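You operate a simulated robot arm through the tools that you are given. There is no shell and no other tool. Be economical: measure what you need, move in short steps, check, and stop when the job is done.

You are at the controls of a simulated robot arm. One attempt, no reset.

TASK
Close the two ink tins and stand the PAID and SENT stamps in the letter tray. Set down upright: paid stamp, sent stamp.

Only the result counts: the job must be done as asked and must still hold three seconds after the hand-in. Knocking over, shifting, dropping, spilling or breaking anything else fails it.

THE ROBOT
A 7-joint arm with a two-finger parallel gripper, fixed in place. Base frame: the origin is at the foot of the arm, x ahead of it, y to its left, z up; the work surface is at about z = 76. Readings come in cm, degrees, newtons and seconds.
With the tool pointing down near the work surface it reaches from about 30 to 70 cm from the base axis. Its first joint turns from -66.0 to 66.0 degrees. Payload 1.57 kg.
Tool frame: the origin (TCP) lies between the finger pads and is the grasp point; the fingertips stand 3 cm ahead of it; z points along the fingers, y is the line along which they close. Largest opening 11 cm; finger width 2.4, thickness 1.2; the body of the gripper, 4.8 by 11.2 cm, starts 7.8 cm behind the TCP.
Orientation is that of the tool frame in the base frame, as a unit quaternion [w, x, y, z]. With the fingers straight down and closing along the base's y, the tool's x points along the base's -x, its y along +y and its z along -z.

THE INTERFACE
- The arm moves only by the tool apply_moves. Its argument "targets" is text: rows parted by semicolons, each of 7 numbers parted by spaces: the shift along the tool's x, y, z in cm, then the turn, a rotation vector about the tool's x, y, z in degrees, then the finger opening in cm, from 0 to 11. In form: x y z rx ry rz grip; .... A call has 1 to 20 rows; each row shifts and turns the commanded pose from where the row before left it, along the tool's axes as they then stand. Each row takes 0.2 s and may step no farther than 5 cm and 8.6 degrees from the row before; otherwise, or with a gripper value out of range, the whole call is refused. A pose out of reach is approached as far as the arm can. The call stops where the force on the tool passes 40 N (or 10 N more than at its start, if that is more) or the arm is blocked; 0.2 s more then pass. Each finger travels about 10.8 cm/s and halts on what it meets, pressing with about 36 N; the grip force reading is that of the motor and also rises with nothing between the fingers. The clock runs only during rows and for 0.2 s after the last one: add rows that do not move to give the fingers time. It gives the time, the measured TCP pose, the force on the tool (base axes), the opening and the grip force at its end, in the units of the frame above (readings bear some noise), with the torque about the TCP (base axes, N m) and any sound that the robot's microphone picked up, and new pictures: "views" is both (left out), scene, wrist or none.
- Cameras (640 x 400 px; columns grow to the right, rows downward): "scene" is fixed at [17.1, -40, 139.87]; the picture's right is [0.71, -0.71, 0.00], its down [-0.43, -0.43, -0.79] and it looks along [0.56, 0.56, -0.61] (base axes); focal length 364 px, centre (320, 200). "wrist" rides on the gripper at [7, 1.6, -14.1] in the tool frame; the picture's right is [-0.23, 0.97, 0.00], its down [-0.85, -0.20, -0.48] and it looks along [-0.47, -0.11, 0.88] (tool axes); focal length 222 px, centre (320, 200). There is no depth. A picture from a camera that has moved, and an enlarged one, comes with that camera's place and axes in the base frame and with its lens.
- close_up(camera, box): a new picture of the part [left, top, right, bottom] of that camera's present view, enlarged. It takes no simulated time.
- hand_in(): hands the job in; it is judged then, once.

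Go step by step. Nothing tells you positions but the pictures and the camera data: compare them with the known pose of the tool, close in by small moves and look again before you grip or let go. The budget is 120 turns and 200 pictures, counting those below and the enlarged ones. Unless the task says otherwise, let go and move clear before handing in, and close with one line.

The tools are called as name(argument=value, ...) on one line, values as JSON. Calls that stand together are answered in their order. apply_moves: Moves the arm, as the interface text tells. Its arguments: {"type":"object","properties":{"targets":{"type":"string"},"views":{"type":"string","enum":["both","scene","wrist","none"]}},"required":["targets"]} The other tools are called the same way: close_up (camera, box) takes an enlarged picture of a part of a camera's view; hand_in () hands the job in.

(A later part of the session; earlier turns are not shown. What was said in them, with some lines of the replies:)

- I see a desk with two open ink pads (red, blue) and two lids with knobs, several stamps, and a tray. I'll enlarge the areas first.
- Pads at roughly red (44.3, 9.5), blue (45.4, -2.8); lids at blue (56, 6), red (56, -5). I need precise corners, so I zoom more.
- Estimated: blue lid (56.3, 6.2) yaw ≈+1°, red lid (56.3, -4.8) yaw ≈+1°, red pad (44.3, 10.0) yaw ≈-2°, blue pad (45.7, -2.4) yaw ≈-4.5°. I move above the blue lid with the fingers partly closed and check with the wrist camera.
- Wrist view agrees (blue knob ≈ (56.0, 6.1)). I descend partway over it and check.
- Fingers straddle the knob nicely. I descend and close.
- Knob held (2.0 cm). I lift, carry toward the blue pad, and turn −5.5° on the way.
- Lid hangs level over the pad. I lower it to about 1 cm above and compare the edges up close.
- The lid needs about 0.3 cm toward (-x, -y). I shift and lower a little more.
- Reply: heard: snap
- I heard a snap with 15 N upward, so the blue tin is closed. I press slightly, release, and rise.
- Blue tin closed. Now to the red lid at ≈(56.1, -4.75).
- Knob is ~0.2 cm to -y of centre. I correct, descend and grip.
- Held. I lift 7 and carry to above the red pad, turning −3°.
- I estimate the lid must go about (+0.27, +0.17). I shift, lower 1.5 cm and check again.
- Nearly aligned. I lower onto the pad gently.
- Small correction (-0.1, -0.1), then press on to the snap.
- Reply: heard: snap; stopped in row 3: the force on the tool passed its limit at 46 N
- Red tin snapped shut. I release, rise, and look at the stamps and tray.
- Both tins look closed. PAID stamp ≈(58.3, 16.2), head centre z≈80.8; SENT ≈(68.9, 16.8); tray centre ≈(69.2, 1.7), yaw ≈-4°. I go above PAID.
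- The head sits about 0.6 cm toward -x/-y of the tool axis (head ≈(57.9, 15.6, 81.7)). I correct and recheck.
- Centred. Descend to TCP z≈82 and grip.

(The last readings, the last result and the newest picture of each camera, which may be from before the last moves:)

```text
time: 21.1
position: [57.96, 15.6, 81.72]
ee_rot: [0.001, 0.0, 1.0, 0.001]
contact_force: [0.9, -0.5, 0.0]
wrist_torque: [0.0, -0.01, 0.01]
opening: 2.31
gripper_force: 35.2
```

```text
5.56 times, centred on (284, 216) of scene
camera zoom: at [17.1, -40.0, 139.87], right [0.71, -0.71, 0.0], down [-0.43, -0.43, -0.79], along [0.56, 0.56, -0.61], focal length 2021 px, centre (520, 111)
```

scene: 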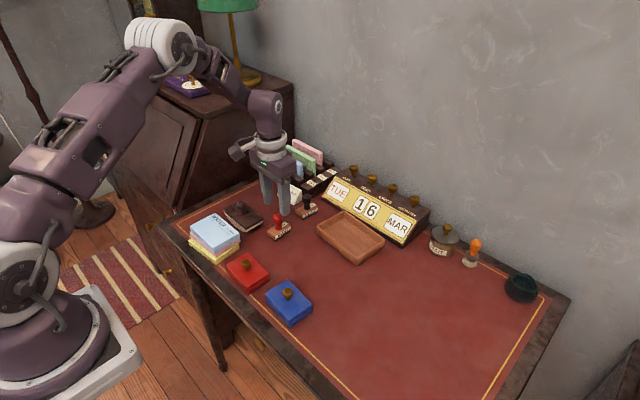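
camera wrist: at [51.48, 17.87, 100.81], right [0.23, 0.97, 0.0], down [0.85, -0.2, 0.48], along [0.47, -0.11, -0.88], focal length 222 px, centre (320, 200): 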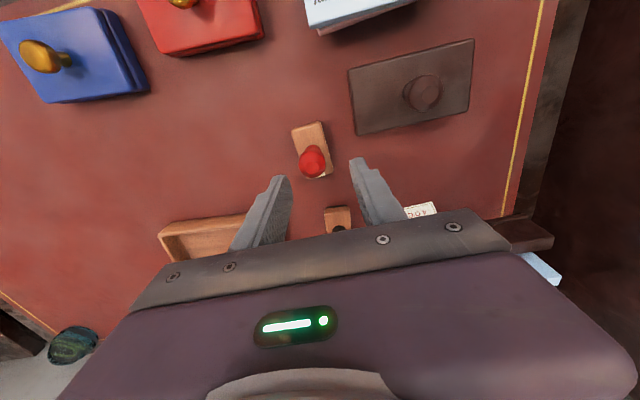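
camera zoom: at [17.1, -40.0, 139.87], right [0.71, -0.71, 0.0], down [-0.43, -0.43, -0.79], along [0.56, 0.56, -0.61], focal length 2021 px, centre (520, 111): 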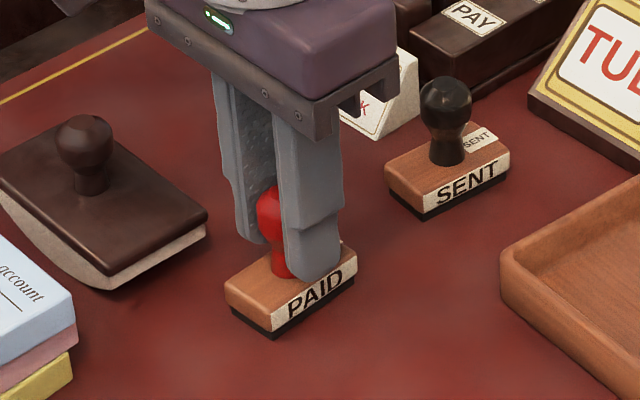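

PAID gripped. Lift 6 cm, carry to the left half of the tray, turning −6°.

apply_moves(targets="0 0 -3 0 0 0 1.5;0 0 -3 0 0 0 1.5;-2.65 -2.8 0 0 0 0 1.5;-2.65 -2.8 0 0 0 0 1.5;-2.65 -2.8 0 0 0 0 1.5;-2.65 -2.8 0 0 0 6 1.5;0 0 0 0 0 0 1.5;0 0 0 0 0 0 1.5")

close_up(camera="scene", box=[300, 180, 408, 270])

close_up(camera="wrist", box=[200, 80, 420, 222])

```text
time: 22.9
position: [68.55, 4.31, 87.79]
ee_rot: [0.001, 0.053, 0.999, 0.001]
contact_force: [-1.2, 1.4, -0.4]
wrist_torque: [0.0, 0.03, -0.02]
opening: 2.33
gripper_force: 35.7
camera wrist: at [61.82, 6.72, 101.97], right [0.33, 0.94, 0.0], down [0.83, -0.29, 0.48], along [0.45, -0.15, -0.88], focal length 222 px, centre (320, 200)
```

scene: 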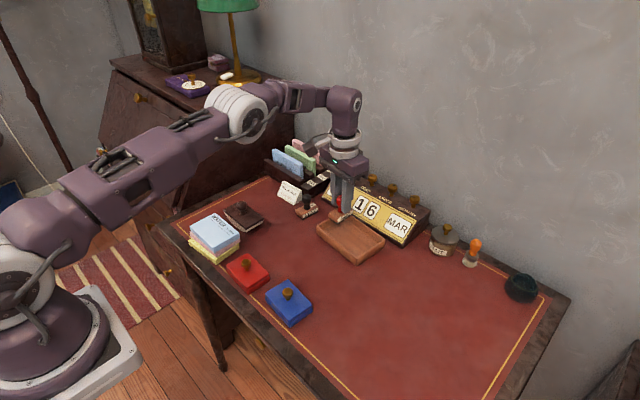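
wrist: 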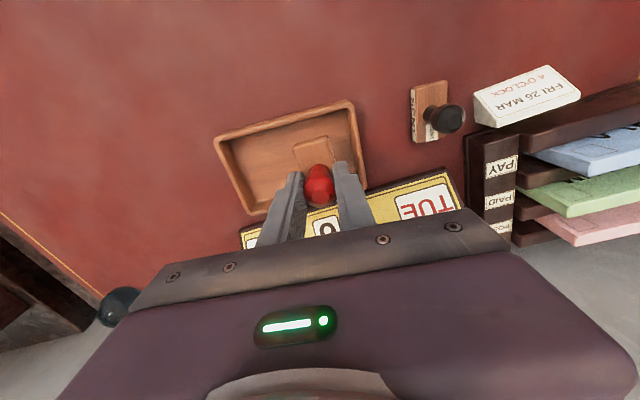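

```text
4.44 times, centred on (354, 225) of scene
camera zoom: at [17.1, -40.0, 139.87], right [0.71, -0.71, 0.0], down [-0.43, -0.43, -0.79], along [0.56, 0.56, -0.61], focal length 1617 px, centre (169, 89)
```

zoom: 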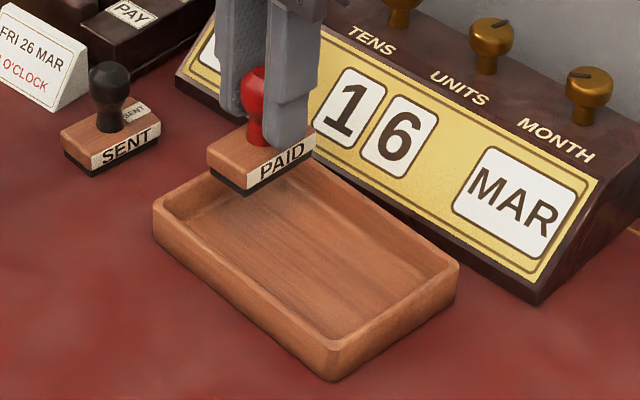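

```text
2.82 times, centred on (310, 151) of wrist
camera zoom: at [61.82, 6.72, 101.97], right [0.33, 0.94, 0.0], down [0.83, -0.29, 0.48], along [0.45, -0.15, -0.88], focal length 626 px, centre (348, 338)
```

zoom: 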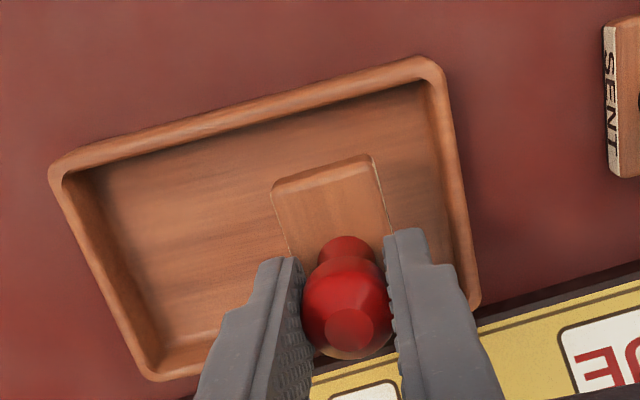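

Stamp is level above the tray. Shift (+0.35, +0.4) and lower to just above the floor.

apply_moves(targets="-0.31 0.43 0 0 0 0 1.5;0 0 2 0 0 0 1.5;0 0 2.3 0 0 0 1.5;0 0 0 0 0 0 1.5", views="none")

close_up(camera="scene", box=[306, 190, 378, 250])

close_up(camera="wrist", box=[200, 80, 420, 222])

```text
time: 23.9
position: [68.79, 4.73, 83.62]
ee_rot: [0.001, 0.052, 0.999, 0.002]
contact_force: [0.0, -0.2, -1.4]
wrist_torque: [0.01, -0.01, -0.01]
opening: 2.33
gripper_force: 35.7
```

```text
6.67 times, centred on (342, 220) of scene
camera zoom: at [17.11, -40.0, 139.87], right [0.71, -0.71, 0.0], down [-0.43, -0.43, -0.79], along [0.56, 0.56, -0.61], focal length 2425 px, centre (173, 67)
```

zoom: 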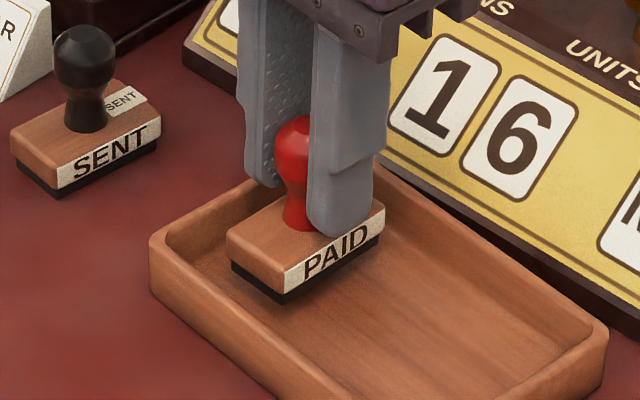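

```text
2.82 times, centred on (310, 151) of wrist
camera zoom: at [62.08, 7.13, 97.79], right [0.33, 0.94, 0.0], down [0.83, -0.29, 0.48], along [0.45, -0.15, -0.88], focal length 626 px, centre (348, 338)
```

zoom: 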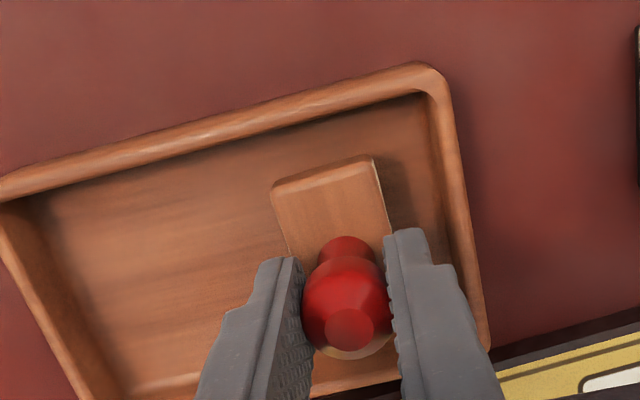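

Clear on all sides. I lower in small steps until contact.

apply_moves(targets="0 0 0.5 0 0 0 1.5;0 0 0.3 0 0 0 1.5;0 0 0 0 0 0 1.5", views="none")

close_up(camera="scene", box=[306, 190, 378, 250])

```text
time: 24.7
position: [68.75, 4.72, 82.73]
ee_rot: [0.002, 0.052, 0.999, 0.001]
contact_force: [0.0, 0.1, 0.2]
wrist_torque: [-0.02, 0.01, 0.03]
opening: 2.31
gripper_force: 35.3
```

```text
6.67 times, centred on (342, 220) of scene
camera zoom: at [17.11, -40.0, 139.87], right [0.71, -0.71, 0.0], down [-0.43, -0.43, -0.79], along [0.56, 0.56, -0.61], focal length 2425 px, centre (173, 67)
```

zoom: 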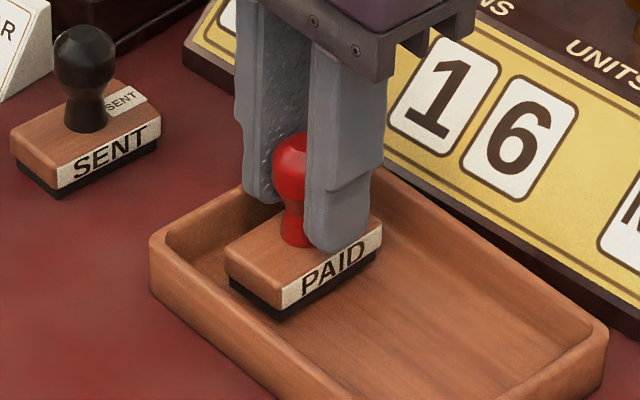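

apply_moves(targets="0 0 0.25 0 0 0 1.5;0 0 0 0 0 0 1.5", views="none")

close_up(camera="scene", box=[306, 190, 378, 250])

```text
time: 25.3
position: [68.82, 4.73, 82.52]
ee_rot: [0.0, 0.052, 0.999, 0.002]
contact_force: [-0.2, 0.2, -1.2]
wrist_torque: [0.0, 0.01, -0.01]
opening: 2.33
gripper_force: 36.0
```

```text
6.67 times, centred on (342, 220) of scene
camera zoom: at [17.11, -40.0, 139.87], right [0.71, -0.71, 0.0], down [-0.43, -0.43, -0.79], along [0.56, 0.56, -0.61], focal length 2425 px, centre (173, 67)
```

zoom: 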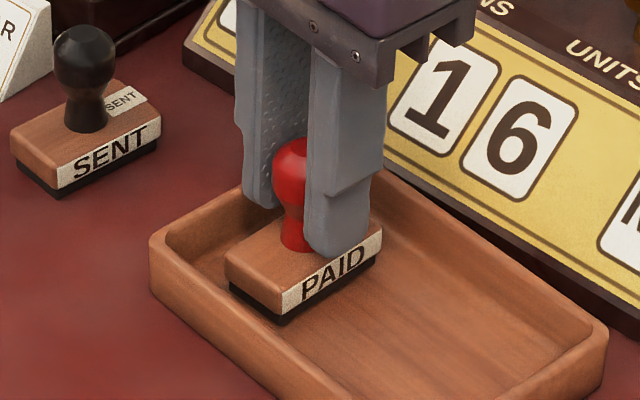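

No contact yet; a bit further.

apply_moves(targets="0 0 0.2 0 0 0 1.5;0 0 0 0 0 0 1.5", views="none")

close_up(camera="scene", box=[306, 190, 378, 250])

```text
time: 25.9
position: [68.93, 4.83, 82.3]
ee_rot: [0.001, 0.052, 0.999, 0.001]
contact_force: [1.0, -0.7, -1.3]
wrist_torque: [0.02, -0.01, 0.0]
opening: 2.36
gripper_force: 35.5
```

```text
6.67 times, centred on (342, 220) of scene
camera zoom: at [17.11, -40.0, 139.87], right [0.71, -0.71, 0.0], down [-0.43, -0.43, -0.79], along [0.56, 0.56, -0.61], focal length 2425 px, centre (173, 67)
```

zoom: 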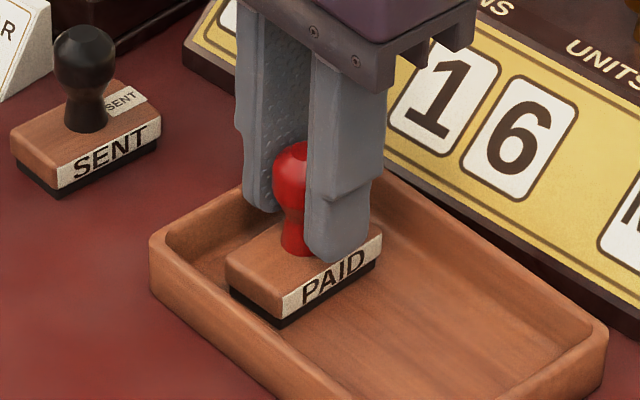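

apply_moves(targets="0 0 0.12 0 0 0 1.5;0 0 0 0 0 0 1.5", views="none")

```text
time: 26.5
position: [68.96, 4.81, 82.2]
ee_rot: [0.002, 0.052, 0.999, 0.003]
contact_force: [-2.4, 0.2, 9.7]
wrist_torque: [0.12, 0.1, 0.0]
opening: 2.35
gripper_force: 35.5
```

Contact with the tray floor. I release and rise straight up.

apply_moves(targets="0 0 -0.05 0 0 0 1.5;0 0 0 0 0 0 2.8;0 0 0 0 0 0 3.8;0 0 0 0 0 0 4.6;0 0 -2.5 0 0 0 4.6;0 0 -4 0 0 0 4.6;0 0 0 0 0 0 4.6")

close_up(camera="scene", box=[280, 180, 388, 270])

```text
time: 28.1
position: [68.66, 4.58, 88.68]
ee_rot: [0.001, 0.052, 0.999, 0.001]
contact_force: [0.1, -0.2, 0.3]
wrist_torque: [0.0, 0.0, -0.01]
opening: 4.62
gripper_force: 0.1
camera wrist: at [61.9, 7.1, 102.93], right [0.33, 0.94, 0.0], down [0.83, -0.29, 0.48], along [0.45, -0.15, -0.88], focal length 222 px, centre (320, 200)
```

scene: 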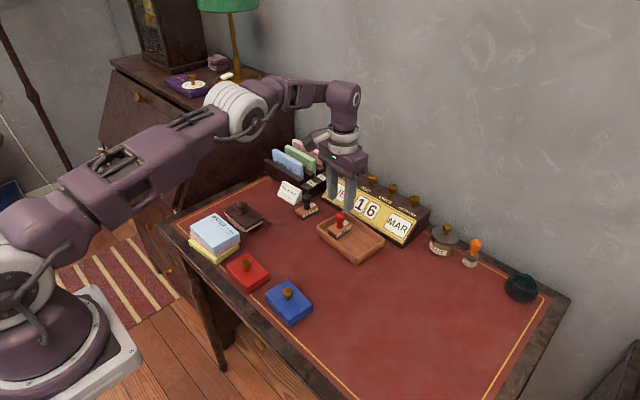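
wrist: 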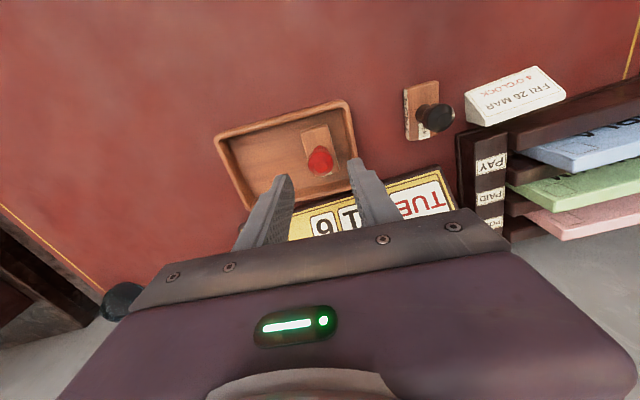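

```text
4.44 times, centred on (334, 225) of scene
camera zoom: at [17.1, -40.0, 139.87], right [0.71, -0.71, 0.0], down [-0.43, -0.43, -0.79], along [0.56, 0.56, -0.61], focal length 1617 px, centre (258, 89)
```

zoom: 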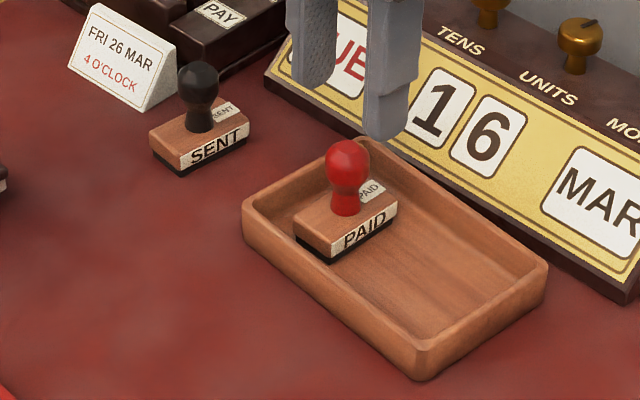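

PAID stands in the tray. Next the SENT stamp at ≈(68.3, 16.2); I move above it.

apply_moves(targets="0.52 3.83 0 0 0 0 4.8;0.52 3.83 0 0 0 0 4.8;0.52 3.83 0 0 0 0 4.8;0 0 1.2 0 0 0 4.8;0 0 0 0 0 0 4.8")

close_up(camera="scene", box=[270, 160, 342, 232])

close_up(camera="wrist", box=[240, 80, 400, 192])

```text
time: 29.3
position: [68.01, 16.0, 87.49]
ee_rot: [0.001, 0.052, 0.999, 0.002]
contact_force: [0.2, 0.3, 0.4]
wrist_torque: [0.0, -0.02, 0.02]
opening: 4.78
gripper_force: 0.1
out of reach, approached as far as the arm can: row 3
camera wrist: at [61.22, 18.54, 101.71], right [0.33, 0.94, 0.0], down [0.83, -0.29, 0.48], along [0.45, -0.15, -0.88], focal length 222 px, centre (320, 200)
```

scene: 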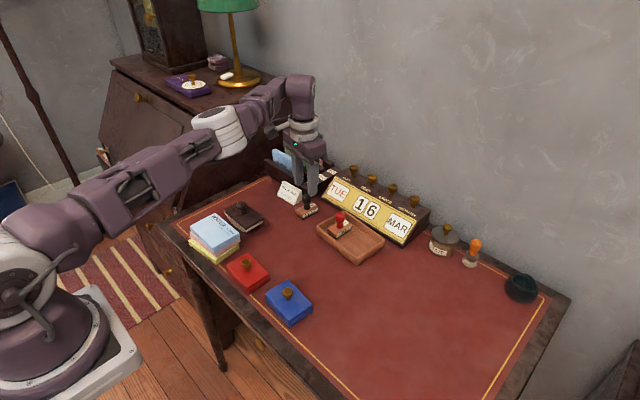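
wrist: 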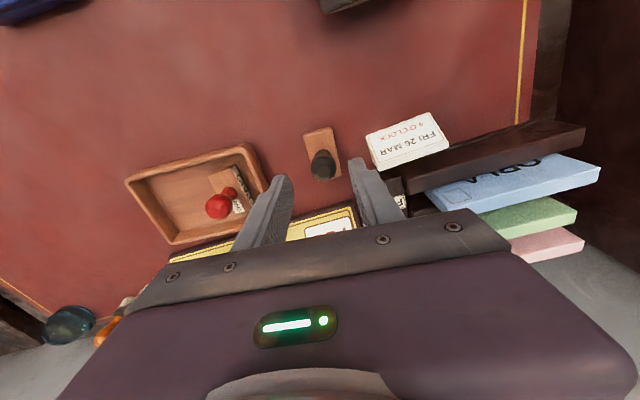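

```text
5.56 times, centred on (306, 196) of scene
camera zoom: at [17.1, -40.0, 139.87], right [0.71, -0.71, 0.0], down [-0.43, -0.43, -0.79], along [0.56, 0.56, -0.61], focal length 2021 px, centre (398, 222)
```

zoom: 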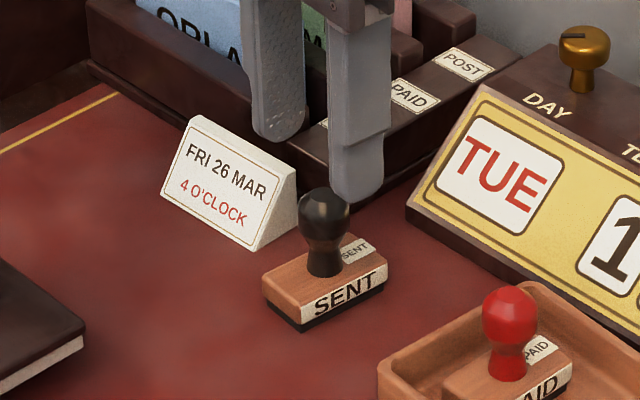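

```text
3.57 times, centred on (320, 136) of wrist
camera zoom: at [61.22, 18.54, 101.71], right [0.33, 0.94, 0.0], down [0.83, -0.29, 0.48], along [0.45, -0.15, -0.88], focal length 793 px, centre (320, 429)
```

zoom: 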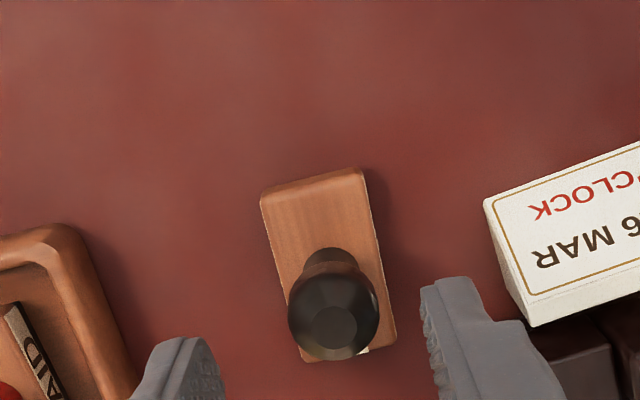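

The head is at ≈(68.5, 16.2), near the reach limit. I shift slightly while descending a bit and see whether it's reachable.

apply_moves(targets="-0.25 0.13 0.4 0 0 0 4.5;-0.24 0.1 0.4 0 0 0 4.5;0 0 0 0 0 0 4.5", views="none")

close_up(camera="wrist", box=[240, 80, 400, 192])

close_up(camera="scene", box=[270, 160, 342, 232])

```text
time: 30.1
position: [68.01, 16.15, 86.73]
ee_rot: [0.001, 0.053, 0.999, 0.002]
contact_force: [-0.1, -0.3, -0.5]
wrist_torque: [0.02, 0.01, 0.05]
opening: 4.51
gripper_force: 0.2
out of reach, approached as far as the arm can: row 1
```

```text
3.57 times, centred on (320, 136) of wrist
camera zoom: at [61.2, 18.56, 100.92], right [0.33, 0.94, 0.0], down [0.83, -0.29, 0.48], along [0.45, -0.15, -0.88], focal length 793 px, centre (320, 429)
```

zoom: 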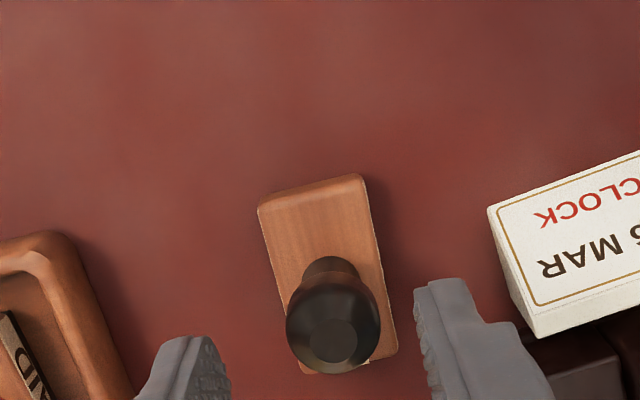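

```text
5.56 times, centred on (306, 196) of scene
camera zoom: at [17.1, -40.0, 139.87], right [0.71, -0.71, 0.0], down [-0.43, -0.43, -0.79], along [0.56, 0.56, -0.61], focal length 2021 px, centre (398, 222)
```

zoom: 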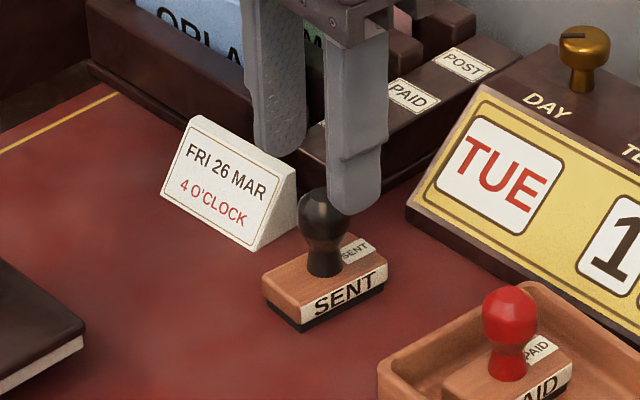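

Vertical tool can't reach; I tilt 12° so the fingertips point outward, which brings the wrist closer, and then check.

apply_moves(targets="0 0 0 0 -6 0 4.5;0 0 0 0 -6 0 4.5;0.2 0.09 0 0 0 0 4.5;0 0 0 0 0 0 4.5")

close_up(camera="wrist", box=[240, 80, 400, 192])

close_up(camera="scene", box=[270, 160, 342, 232])

```text
time: 31.1
position: [68.11, 16.43, 86.76]
ee_rot: [0.105, 0.053, 0.993, -0.003]
contact_force: [-0.5, -0.3, -0.3]
wrist_torque: [-0.04, -0.03, 0.0]
opening: 4.48
gripper_force: 0.0
camera wrist: at [58.54, 19.15, 99.16], right [0.32, 0.94, 0.05], down [0.71, -0.28, 0.65], along [0.62, -0.17, -0.76], focal length 222 px, centre (320, 200)
```

scene: 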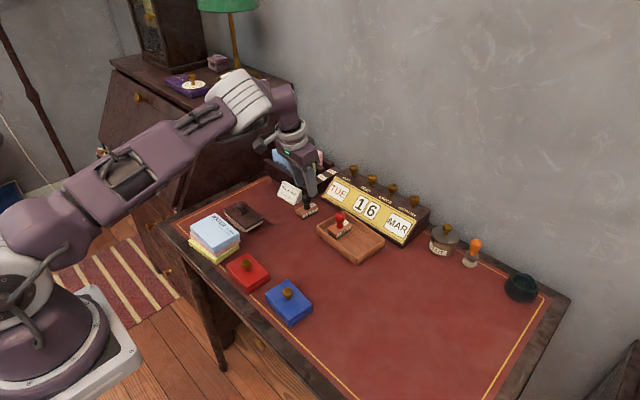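
wrist: 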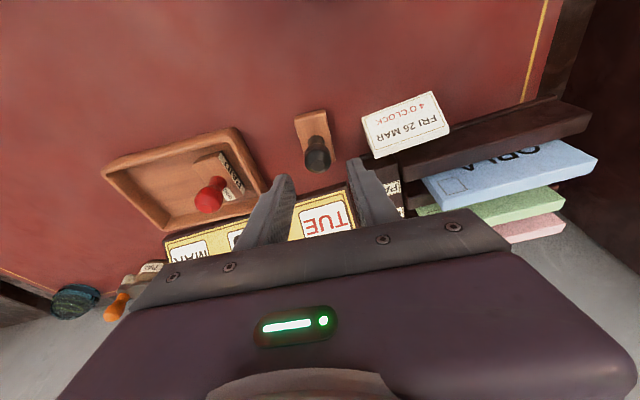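

```text
3.57 times, centred on (320, 136) of wrist
camera zoom: at [58.54, 19.15, 99.16], right [0.32, 0.94, 0.05], down [0.71, -0.28, 0.65], along [0.62, -0.17, -0.76], focal length 793 px, centre (320, 429)
```

zoom: 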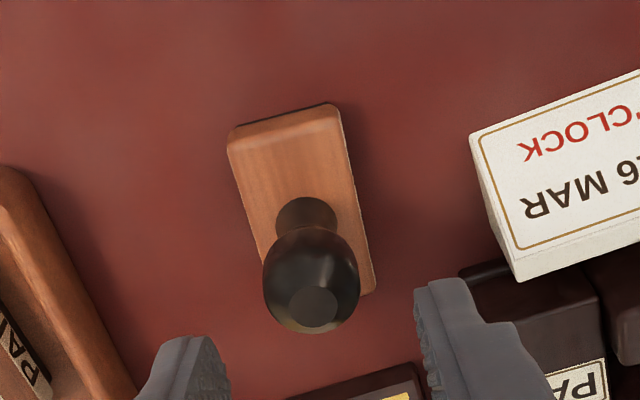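

```text
5.56 times, centred on (306, 196) of scene
camera zoom: at [17.1, -40.0, 139.87], right [0.71, -0.71, 0.0], down [-0.43, -0.43, -0.79], along [0.56, 0.56, -0.61], focal length 2021 px, centre (398, 222)
```

zoom: 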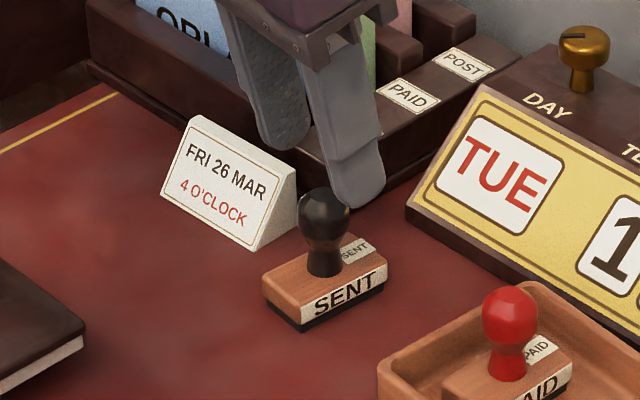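

The head is 0.8 cm toward tool +x and 0.23 toward -y. I align and descend along the tool axis halfway, then check.

apply_moves(targets="0.4 -0.2 0.5 0 0 0 4.5;0.4 -0.03 1.5 0 0 0 4.5;0 0 0 0 0 0 4.5", views="none")

close_up(camera="wrist", box=[240, 100, 400, 212])

close_up(camera="scene", box=[270, 160, 342, 232])

```text
time: 31.9
position: [67.6, 16.38, 84.66]
ee_rot: [0.106, 0.052, 0.993, -0.005]
contact_force: [0.2, 0.1, 0.0]
wrist_torque: [0.01, 0.03, -0.01]
opening: 4.49
gripper_force: 0.0
```

```text
3.57 times, centred on (320, 156) of wrist
camera zoom: at [58.14, 18.99, 97.05], right [0.32, 0.95, 0.05], down [0.71, -0.28, 0.65], along [0.62, -0.17, -0.76], focal length 793 px, centre (320, 357)
```

zoom: 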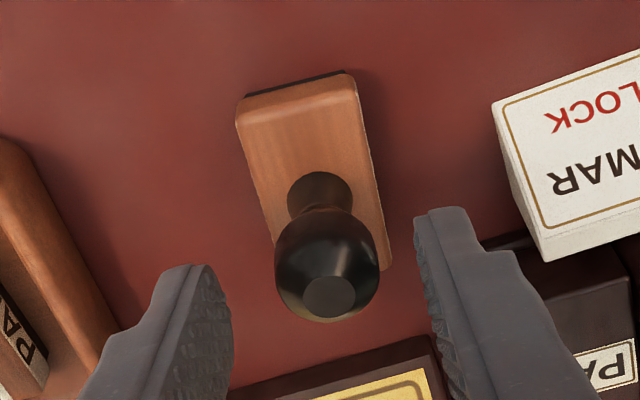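

```text
5.56 times, centred on (306, 196) of scene
camera zoom: at [17.1, -40.0, 139.87], right [0.71, -0.71, 0.0], down [-0.43, -0.43, -0.79], along [0.56, 0.56, -0.61], focal length 2021 px, centre (398, 222)
```

zoom: 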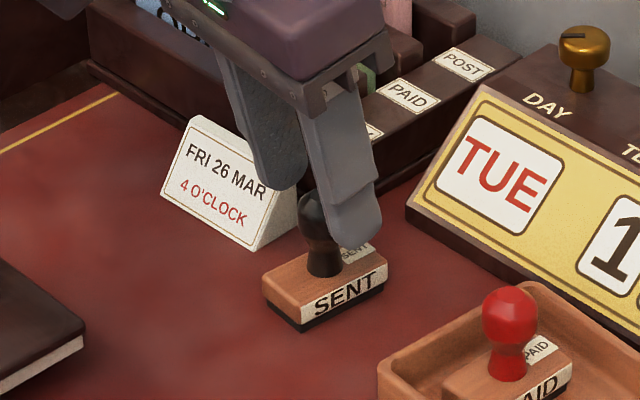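

Centred; card clearance is fine. Descend the rest and grip.

apply_moves(targets="0 0.1 1.4 0 0 0 4.5;0 0 1.3 0 0 0 4.5;0 0 0 0 0 0 4.5", views="none")

close_up(camera="wrist", box=[240, 100, 400, 212])

close_up(camera="scene", box=[270, 160, 342, 232])

```text
time: 32.7
position: [68.21, 16.46, 81.93]
ee_rot: [0.106, 0.052, 0.993, -0.005]
contact_force: [0.1, 0.4, 0.3]
wrist_torque: [0.02, 0.0, -0.01]
opening: 4.51
gripper_force: 0.0
```

```text
3.57 times, centred on (320, 156) of wrist
camera zoom: at [58.73, 19.02, 94.42], right [0.32, 0.95, 0.05], down [0.71, -0.28, 0.65], along [0.62, -0.17, -0.76], focal length 793 px, centre (320, 357)
```

zoom: 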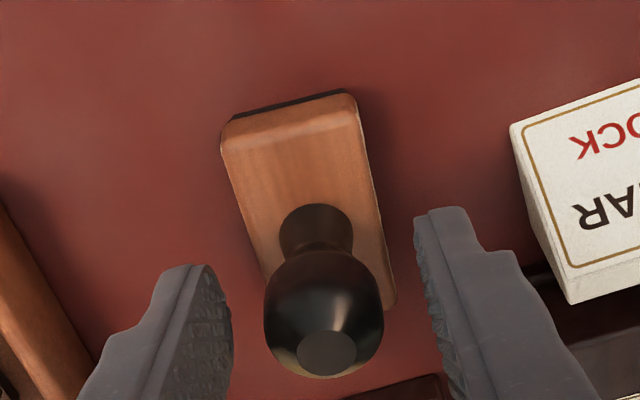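

```text
5.56 times, centred on (306, 196) of scene
camera zoom: at [17.1, -40.0, 139.87], right [0.71, -0.71, 0.0], down [-0.43, -0.43, -0.79], along [0.56, 0.56, -0.61], focal length 2021 px, centre (398, 222)
```

zoom: 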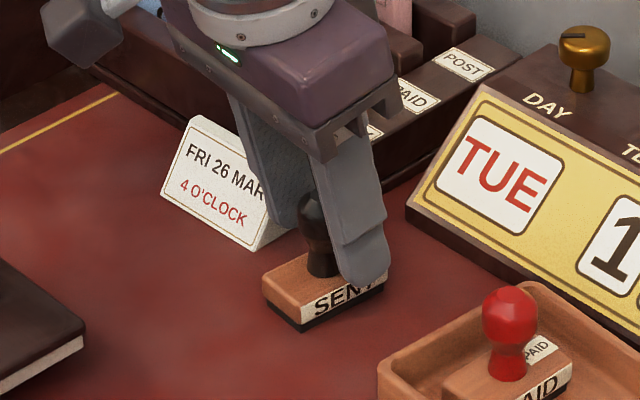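

Well centred. Close the fingers.

apply_moves(targets="0 0.05 0 0 0 0 2.8;0 0 0 0 0 0 1.5;0 0 0 0 0 0 1.5;0 0 0 0 0 0 1.5", views="none")

close_up(camera="scene", box=[270, 160, 342, 232])

```text
time: 33.7
position: [68.31, 16.42, 81.9]
ee_rot: [0.105, 0.052, 0.993, -0.004]
contact_force: [0.3, 1.3, 0.8]
wrist_torque: [-0.03, -0.03, -0.02]
opening: 2.35
gripper_force: 35.0
```

```text
5.56 times, centred on (306, 196) of scene
camera zoom: at [17.1, -40.0, 139.87], right [0.71, -0.71, 0.0], down [-0.43, -0.43, -0.79], along [0.56, 0.56, -0.61], focal length 2021 px, centre (398, 222)
```

zoom: 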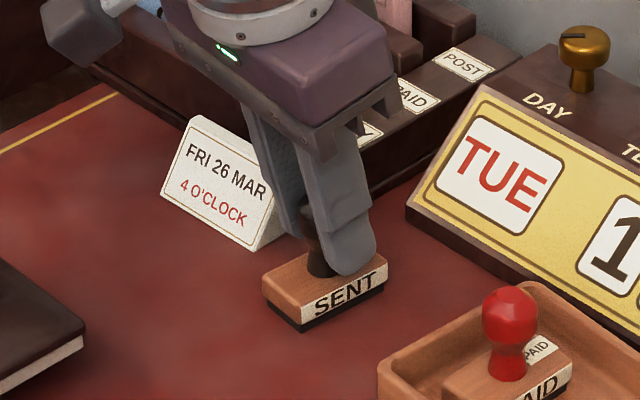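

SENT gripped. I lift it and route inward around the PAID stamp to the tray's other half.

apply_moves(targets="-0.57 0 -2.69 0 0 0 1.5;-0.57 0 -2.69 0 0 0 1.5;3.28 -3.07 -0.7 0 0 0 1.5;3.28 -3.07 -0.7 0 0 0 1.5;-0.425 -4.14 0.09 0 0 0 1.5;-0.425 -4.14 0.09 0 0 0 1.5;-0.425 -4.14 0.09 0 0 0 1.5;-3.55 0.38 0.755 0 0 0 1.5;-3.55 0.38 0.755 0 0 0 1.5;0 0 0 0 0 0 1.5;0 0 0 0 0 0 1.5")

close_up(camera="scene", box=[300, 180, 408, 270])

close_up(camera="wrist", box=[200, 80, 420, 222])

```text
time: 36.1
position: [68.43, -1.38, 87.23]
ee_rot: [0.105, 0.052, 0.993, -0.004]
contact_force: [0.2, 0.3, -0.6]
wrist_torque: [0.0, 0.0, 0.0]
opening: 2.33
gripper_force: 35.8
camera wrist: at [58.87, 1.2, 99.72], right [0.32, 0.95, 0.05], down [0.71, -0.28, 0.65], along [0.62, -0.17, -0.76], focal length 222 px, centre (320, 200)
```

scene: 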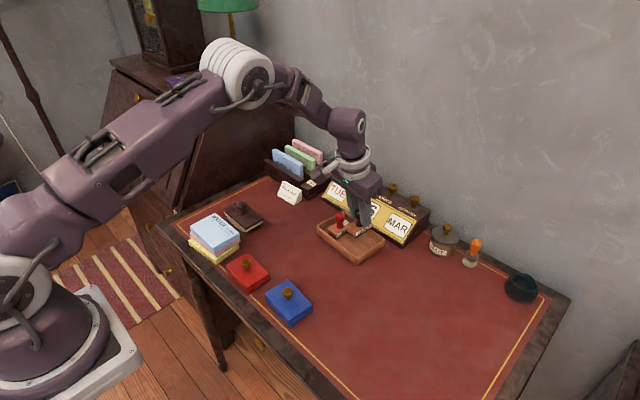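
wrist: 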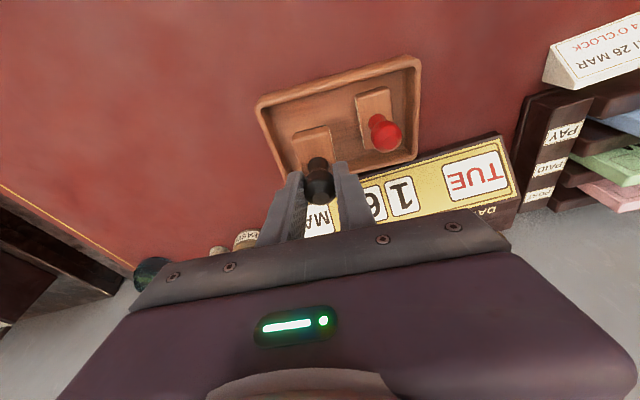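

```text
4.44 times, centred on (354, 225) of scene
camera zoom: at [17.11, -40.0, 139.87], right [0.71, -0.71, 0.0], down [-0.43, -0.43, -0.79], along [0.56, 0.56, -0.61], focal length 1617 px, centre (169, 89)
```

zoom: 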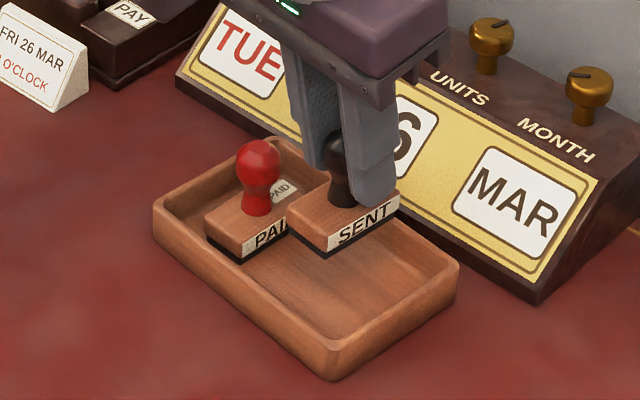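

```text
2.82 times, centred on (310, 151) of wrist
camera zoom: at [58.87, 1.2, 99.72], right [0.32, 0.95, 0.05], down [0.71, -0.28, 0.65], along [0.62, -0.17, -0.76], focal length 626 px, centre (348, 338)
```

zoom: 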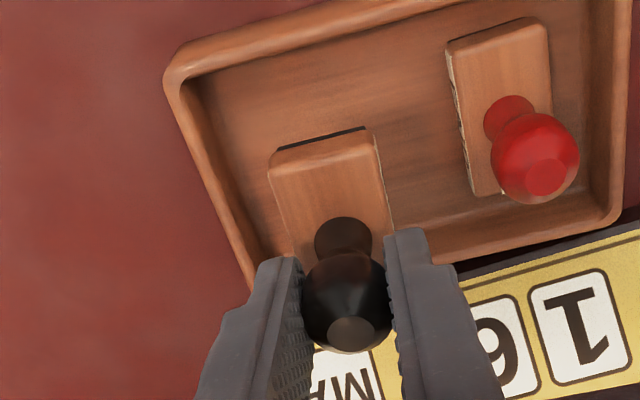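

Level and well placed. Lower vertically 4.2 cm.

apply_moves(targets="0.437 0 2.05 0 0 0 1.5;0.437 0 2.05 0 0 0 1.5;0 0 0 0 0 0 1.5", views="none")

close_up(camera="scene", box=[312, 195, 396, 265])

close_up(camera="wrist", box=[200, 80, 420, 222])

```text
time: 36.9
position: [68.23, -1.54, 83.19]
ee_rot: [0.106, 0.051, 0.993, -0.003]
contact_force: [0.3, 0.1, -0.9]
wrist_torque: [0.0, -0.03, -0.02]
opening: 2.35
gripper_force: 35.4
```

```text
5.71 times, centred on (354, 230) of scene
camera zoom: at [17.11, -40.0, 139.87], right [0.71, -0.71, 0.0], down [-0.43, -0.43, -0.79], along [0.56, 0.56, -0.61], focal length 2079 px, centre (126, 29)
```

zoom: 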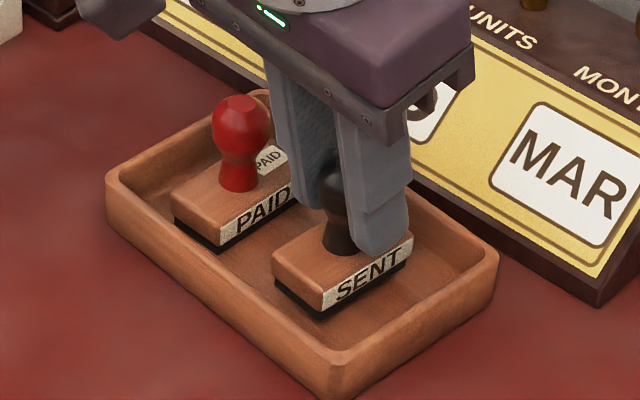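

```text
2.82 times, centred on (310, 151) of wrist
camera zoom: at [58.82, 1.23, 95.57], right [0.32, 0.95, 0.05], down [0.71, -0.28, 0.65], along [0.62, -0.17, -0.76], focal length 626 px, centre (348, 338)
```

zoom: 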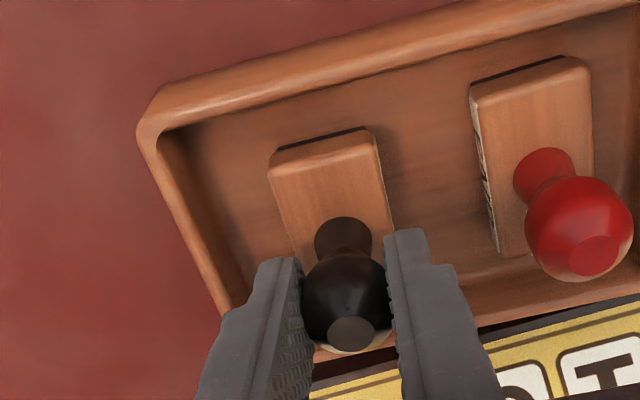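

Good spacing. Continue lowering slowly.

apply_moves(targets="0.073 0 0.342 0 0 0 1.5;0.042 0 0.196 0 0 0 1.5;0 0 0 0 0 0 1.5", views="none")

close_up(camera="scene", box=[312, 195, 396, 265])

```text
time: 37.7
position: [68.4, -1.43, 82.61]
ee_rot: [0.105, 0.053, 0.993, -0.004]
contact_force: [0.0, 0.2, -0.6]
wrist_torque: [-0.04, -0.02, 0.01]
opening: 2.32
gripper_force: 35.6
```

```text
5.71 times, centred on (354, 230) of scene
camera zoom: at [17.11, -40.0, 139.87], right [0.71, -0.71, 0.0], down [-0.43, -0.43, -0.79], along [0.56, 0.56, -0.61], focal length 2079 px, centre (126, 29)
```

zoom: 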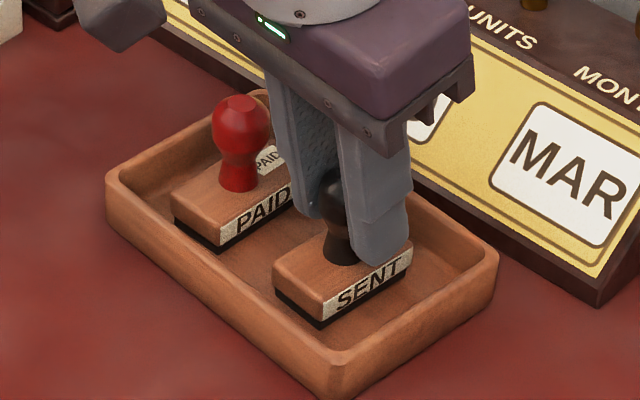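

apply_moves(targets="0.031 0 0.147 0 0 0 1.5;0 0 0 0 0 0 1.5", views="none")

```text
time: 38.3
position: [68.21, -1.51, 82.54]
ee_rot: [0.106, 0.052, 0.993, -0.003]
contact_force: [-1.0, 0.3, 1.3]
wrist_torque: [-0.02, 0.02, 0.01]
opening: 2.34
gripper_force: 35.8
```

No clear contact yet; another small step.

apply_moves(targets="0.021 0 0.1 0 0 0 1.5;0 0 0 0 0 0 1.5", views="none")

```text
time: 38.9
position: [68.39, -1.5, 82.5]
ee_rot: [0.106, 0.051, 0.993, -0.004]
contact_force: [-6.3, 0.6, 19.6]
wrist_torque: [-0.01, 0.33, 0.0]
opening: 2.33
gripper_force: 35.9
```

Contact. I ease up slightly, release, and retreat along the tool axis.

apply_moves(targets="-0.016 0 -0.08 0 0 0 1.5;0 0 0 0 0 0 2.8;0 0 0 0 0 0 3.8;0 0 0 0 0 0 4.4;0 0 -2.5 0 0 0 4.4;0 0 -4 0 0 0 4.4;0 0 -4 0 0 0 4.4;0 0 -4 0 0 0 4.4;0 0 0 0 0 0 4.4")

close_up(camera="scene", box=[300, 180, 408, 270])

close_up(camera="scene", box=[180, 130, 420, 330])

```text
time: 40.9
position: [65.01, -1.26, 97.03]
ee_rot: [0.104, 0.052, 0.993, -0.005]
contact_force: [0.0, -0.9, -0.3]
wrist_torque: [0.0, -0.03, 0.03]
opening: 4.39
gripper_force: 0.0
camera wrist: at [55.52, 1.39, 109.45], right [0.32, 0.95, 0.05], down [0.71, -0.28, 0.65], along [0.62, -0.17, -0.76], focal length 222 px, centre (320, 200)
```

scene: 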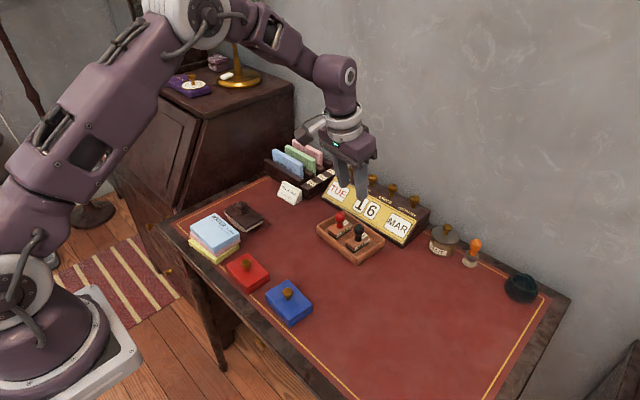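
wrist: 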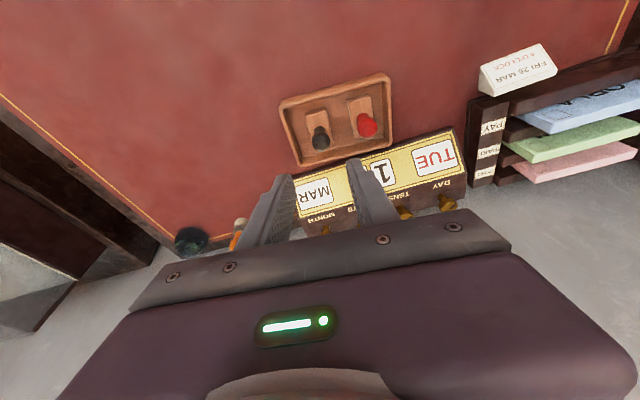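

```text
4.44 times, centred on (354, 225) of scene
camera zoom: at [17.1, -40.0, 139.87], right [0.71, -0.71, 0.0], down [-0.43, -0.43, -0.79], along [0.56, 0.56, -0.61], focal length 1617 px, centre (169, 89)
```

zoom: 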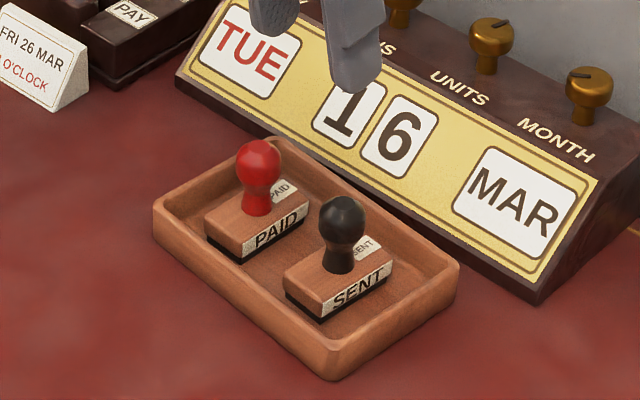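

```text
2.00 times, centred on (300, 230) of scene
camera zoom: at [17.1, -40.0, 139.87], right [0.71, -0.71, 0.0], down [-0.43, -0.43, -0.79], along [0.56, 0.56, -0.61], focal length 728 px, centre (360, 140)
```

zoom: 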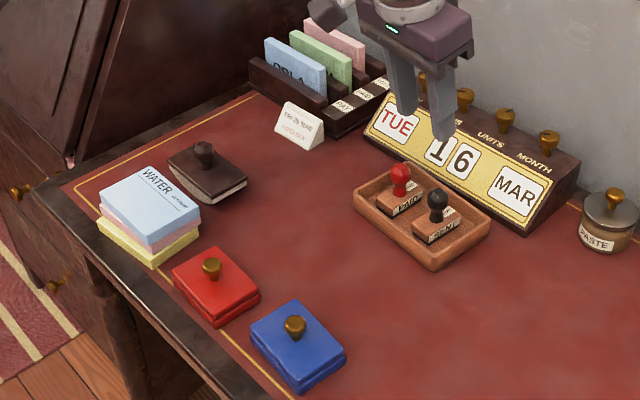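

Both tins are closed, both stamps stand upright in the tray, and the gripper is clear with nothing else disturbed. I hand in.

hand_in()

```text
The job is handed in.
```

I closed both ink tins, each with a snap, and stood the PAID and SENT stamps upright in the letter tray. I moved the arm clear before handing in. The blue tin slid about 0.1 cm as its lid closed; nothing else appeared to have moved.
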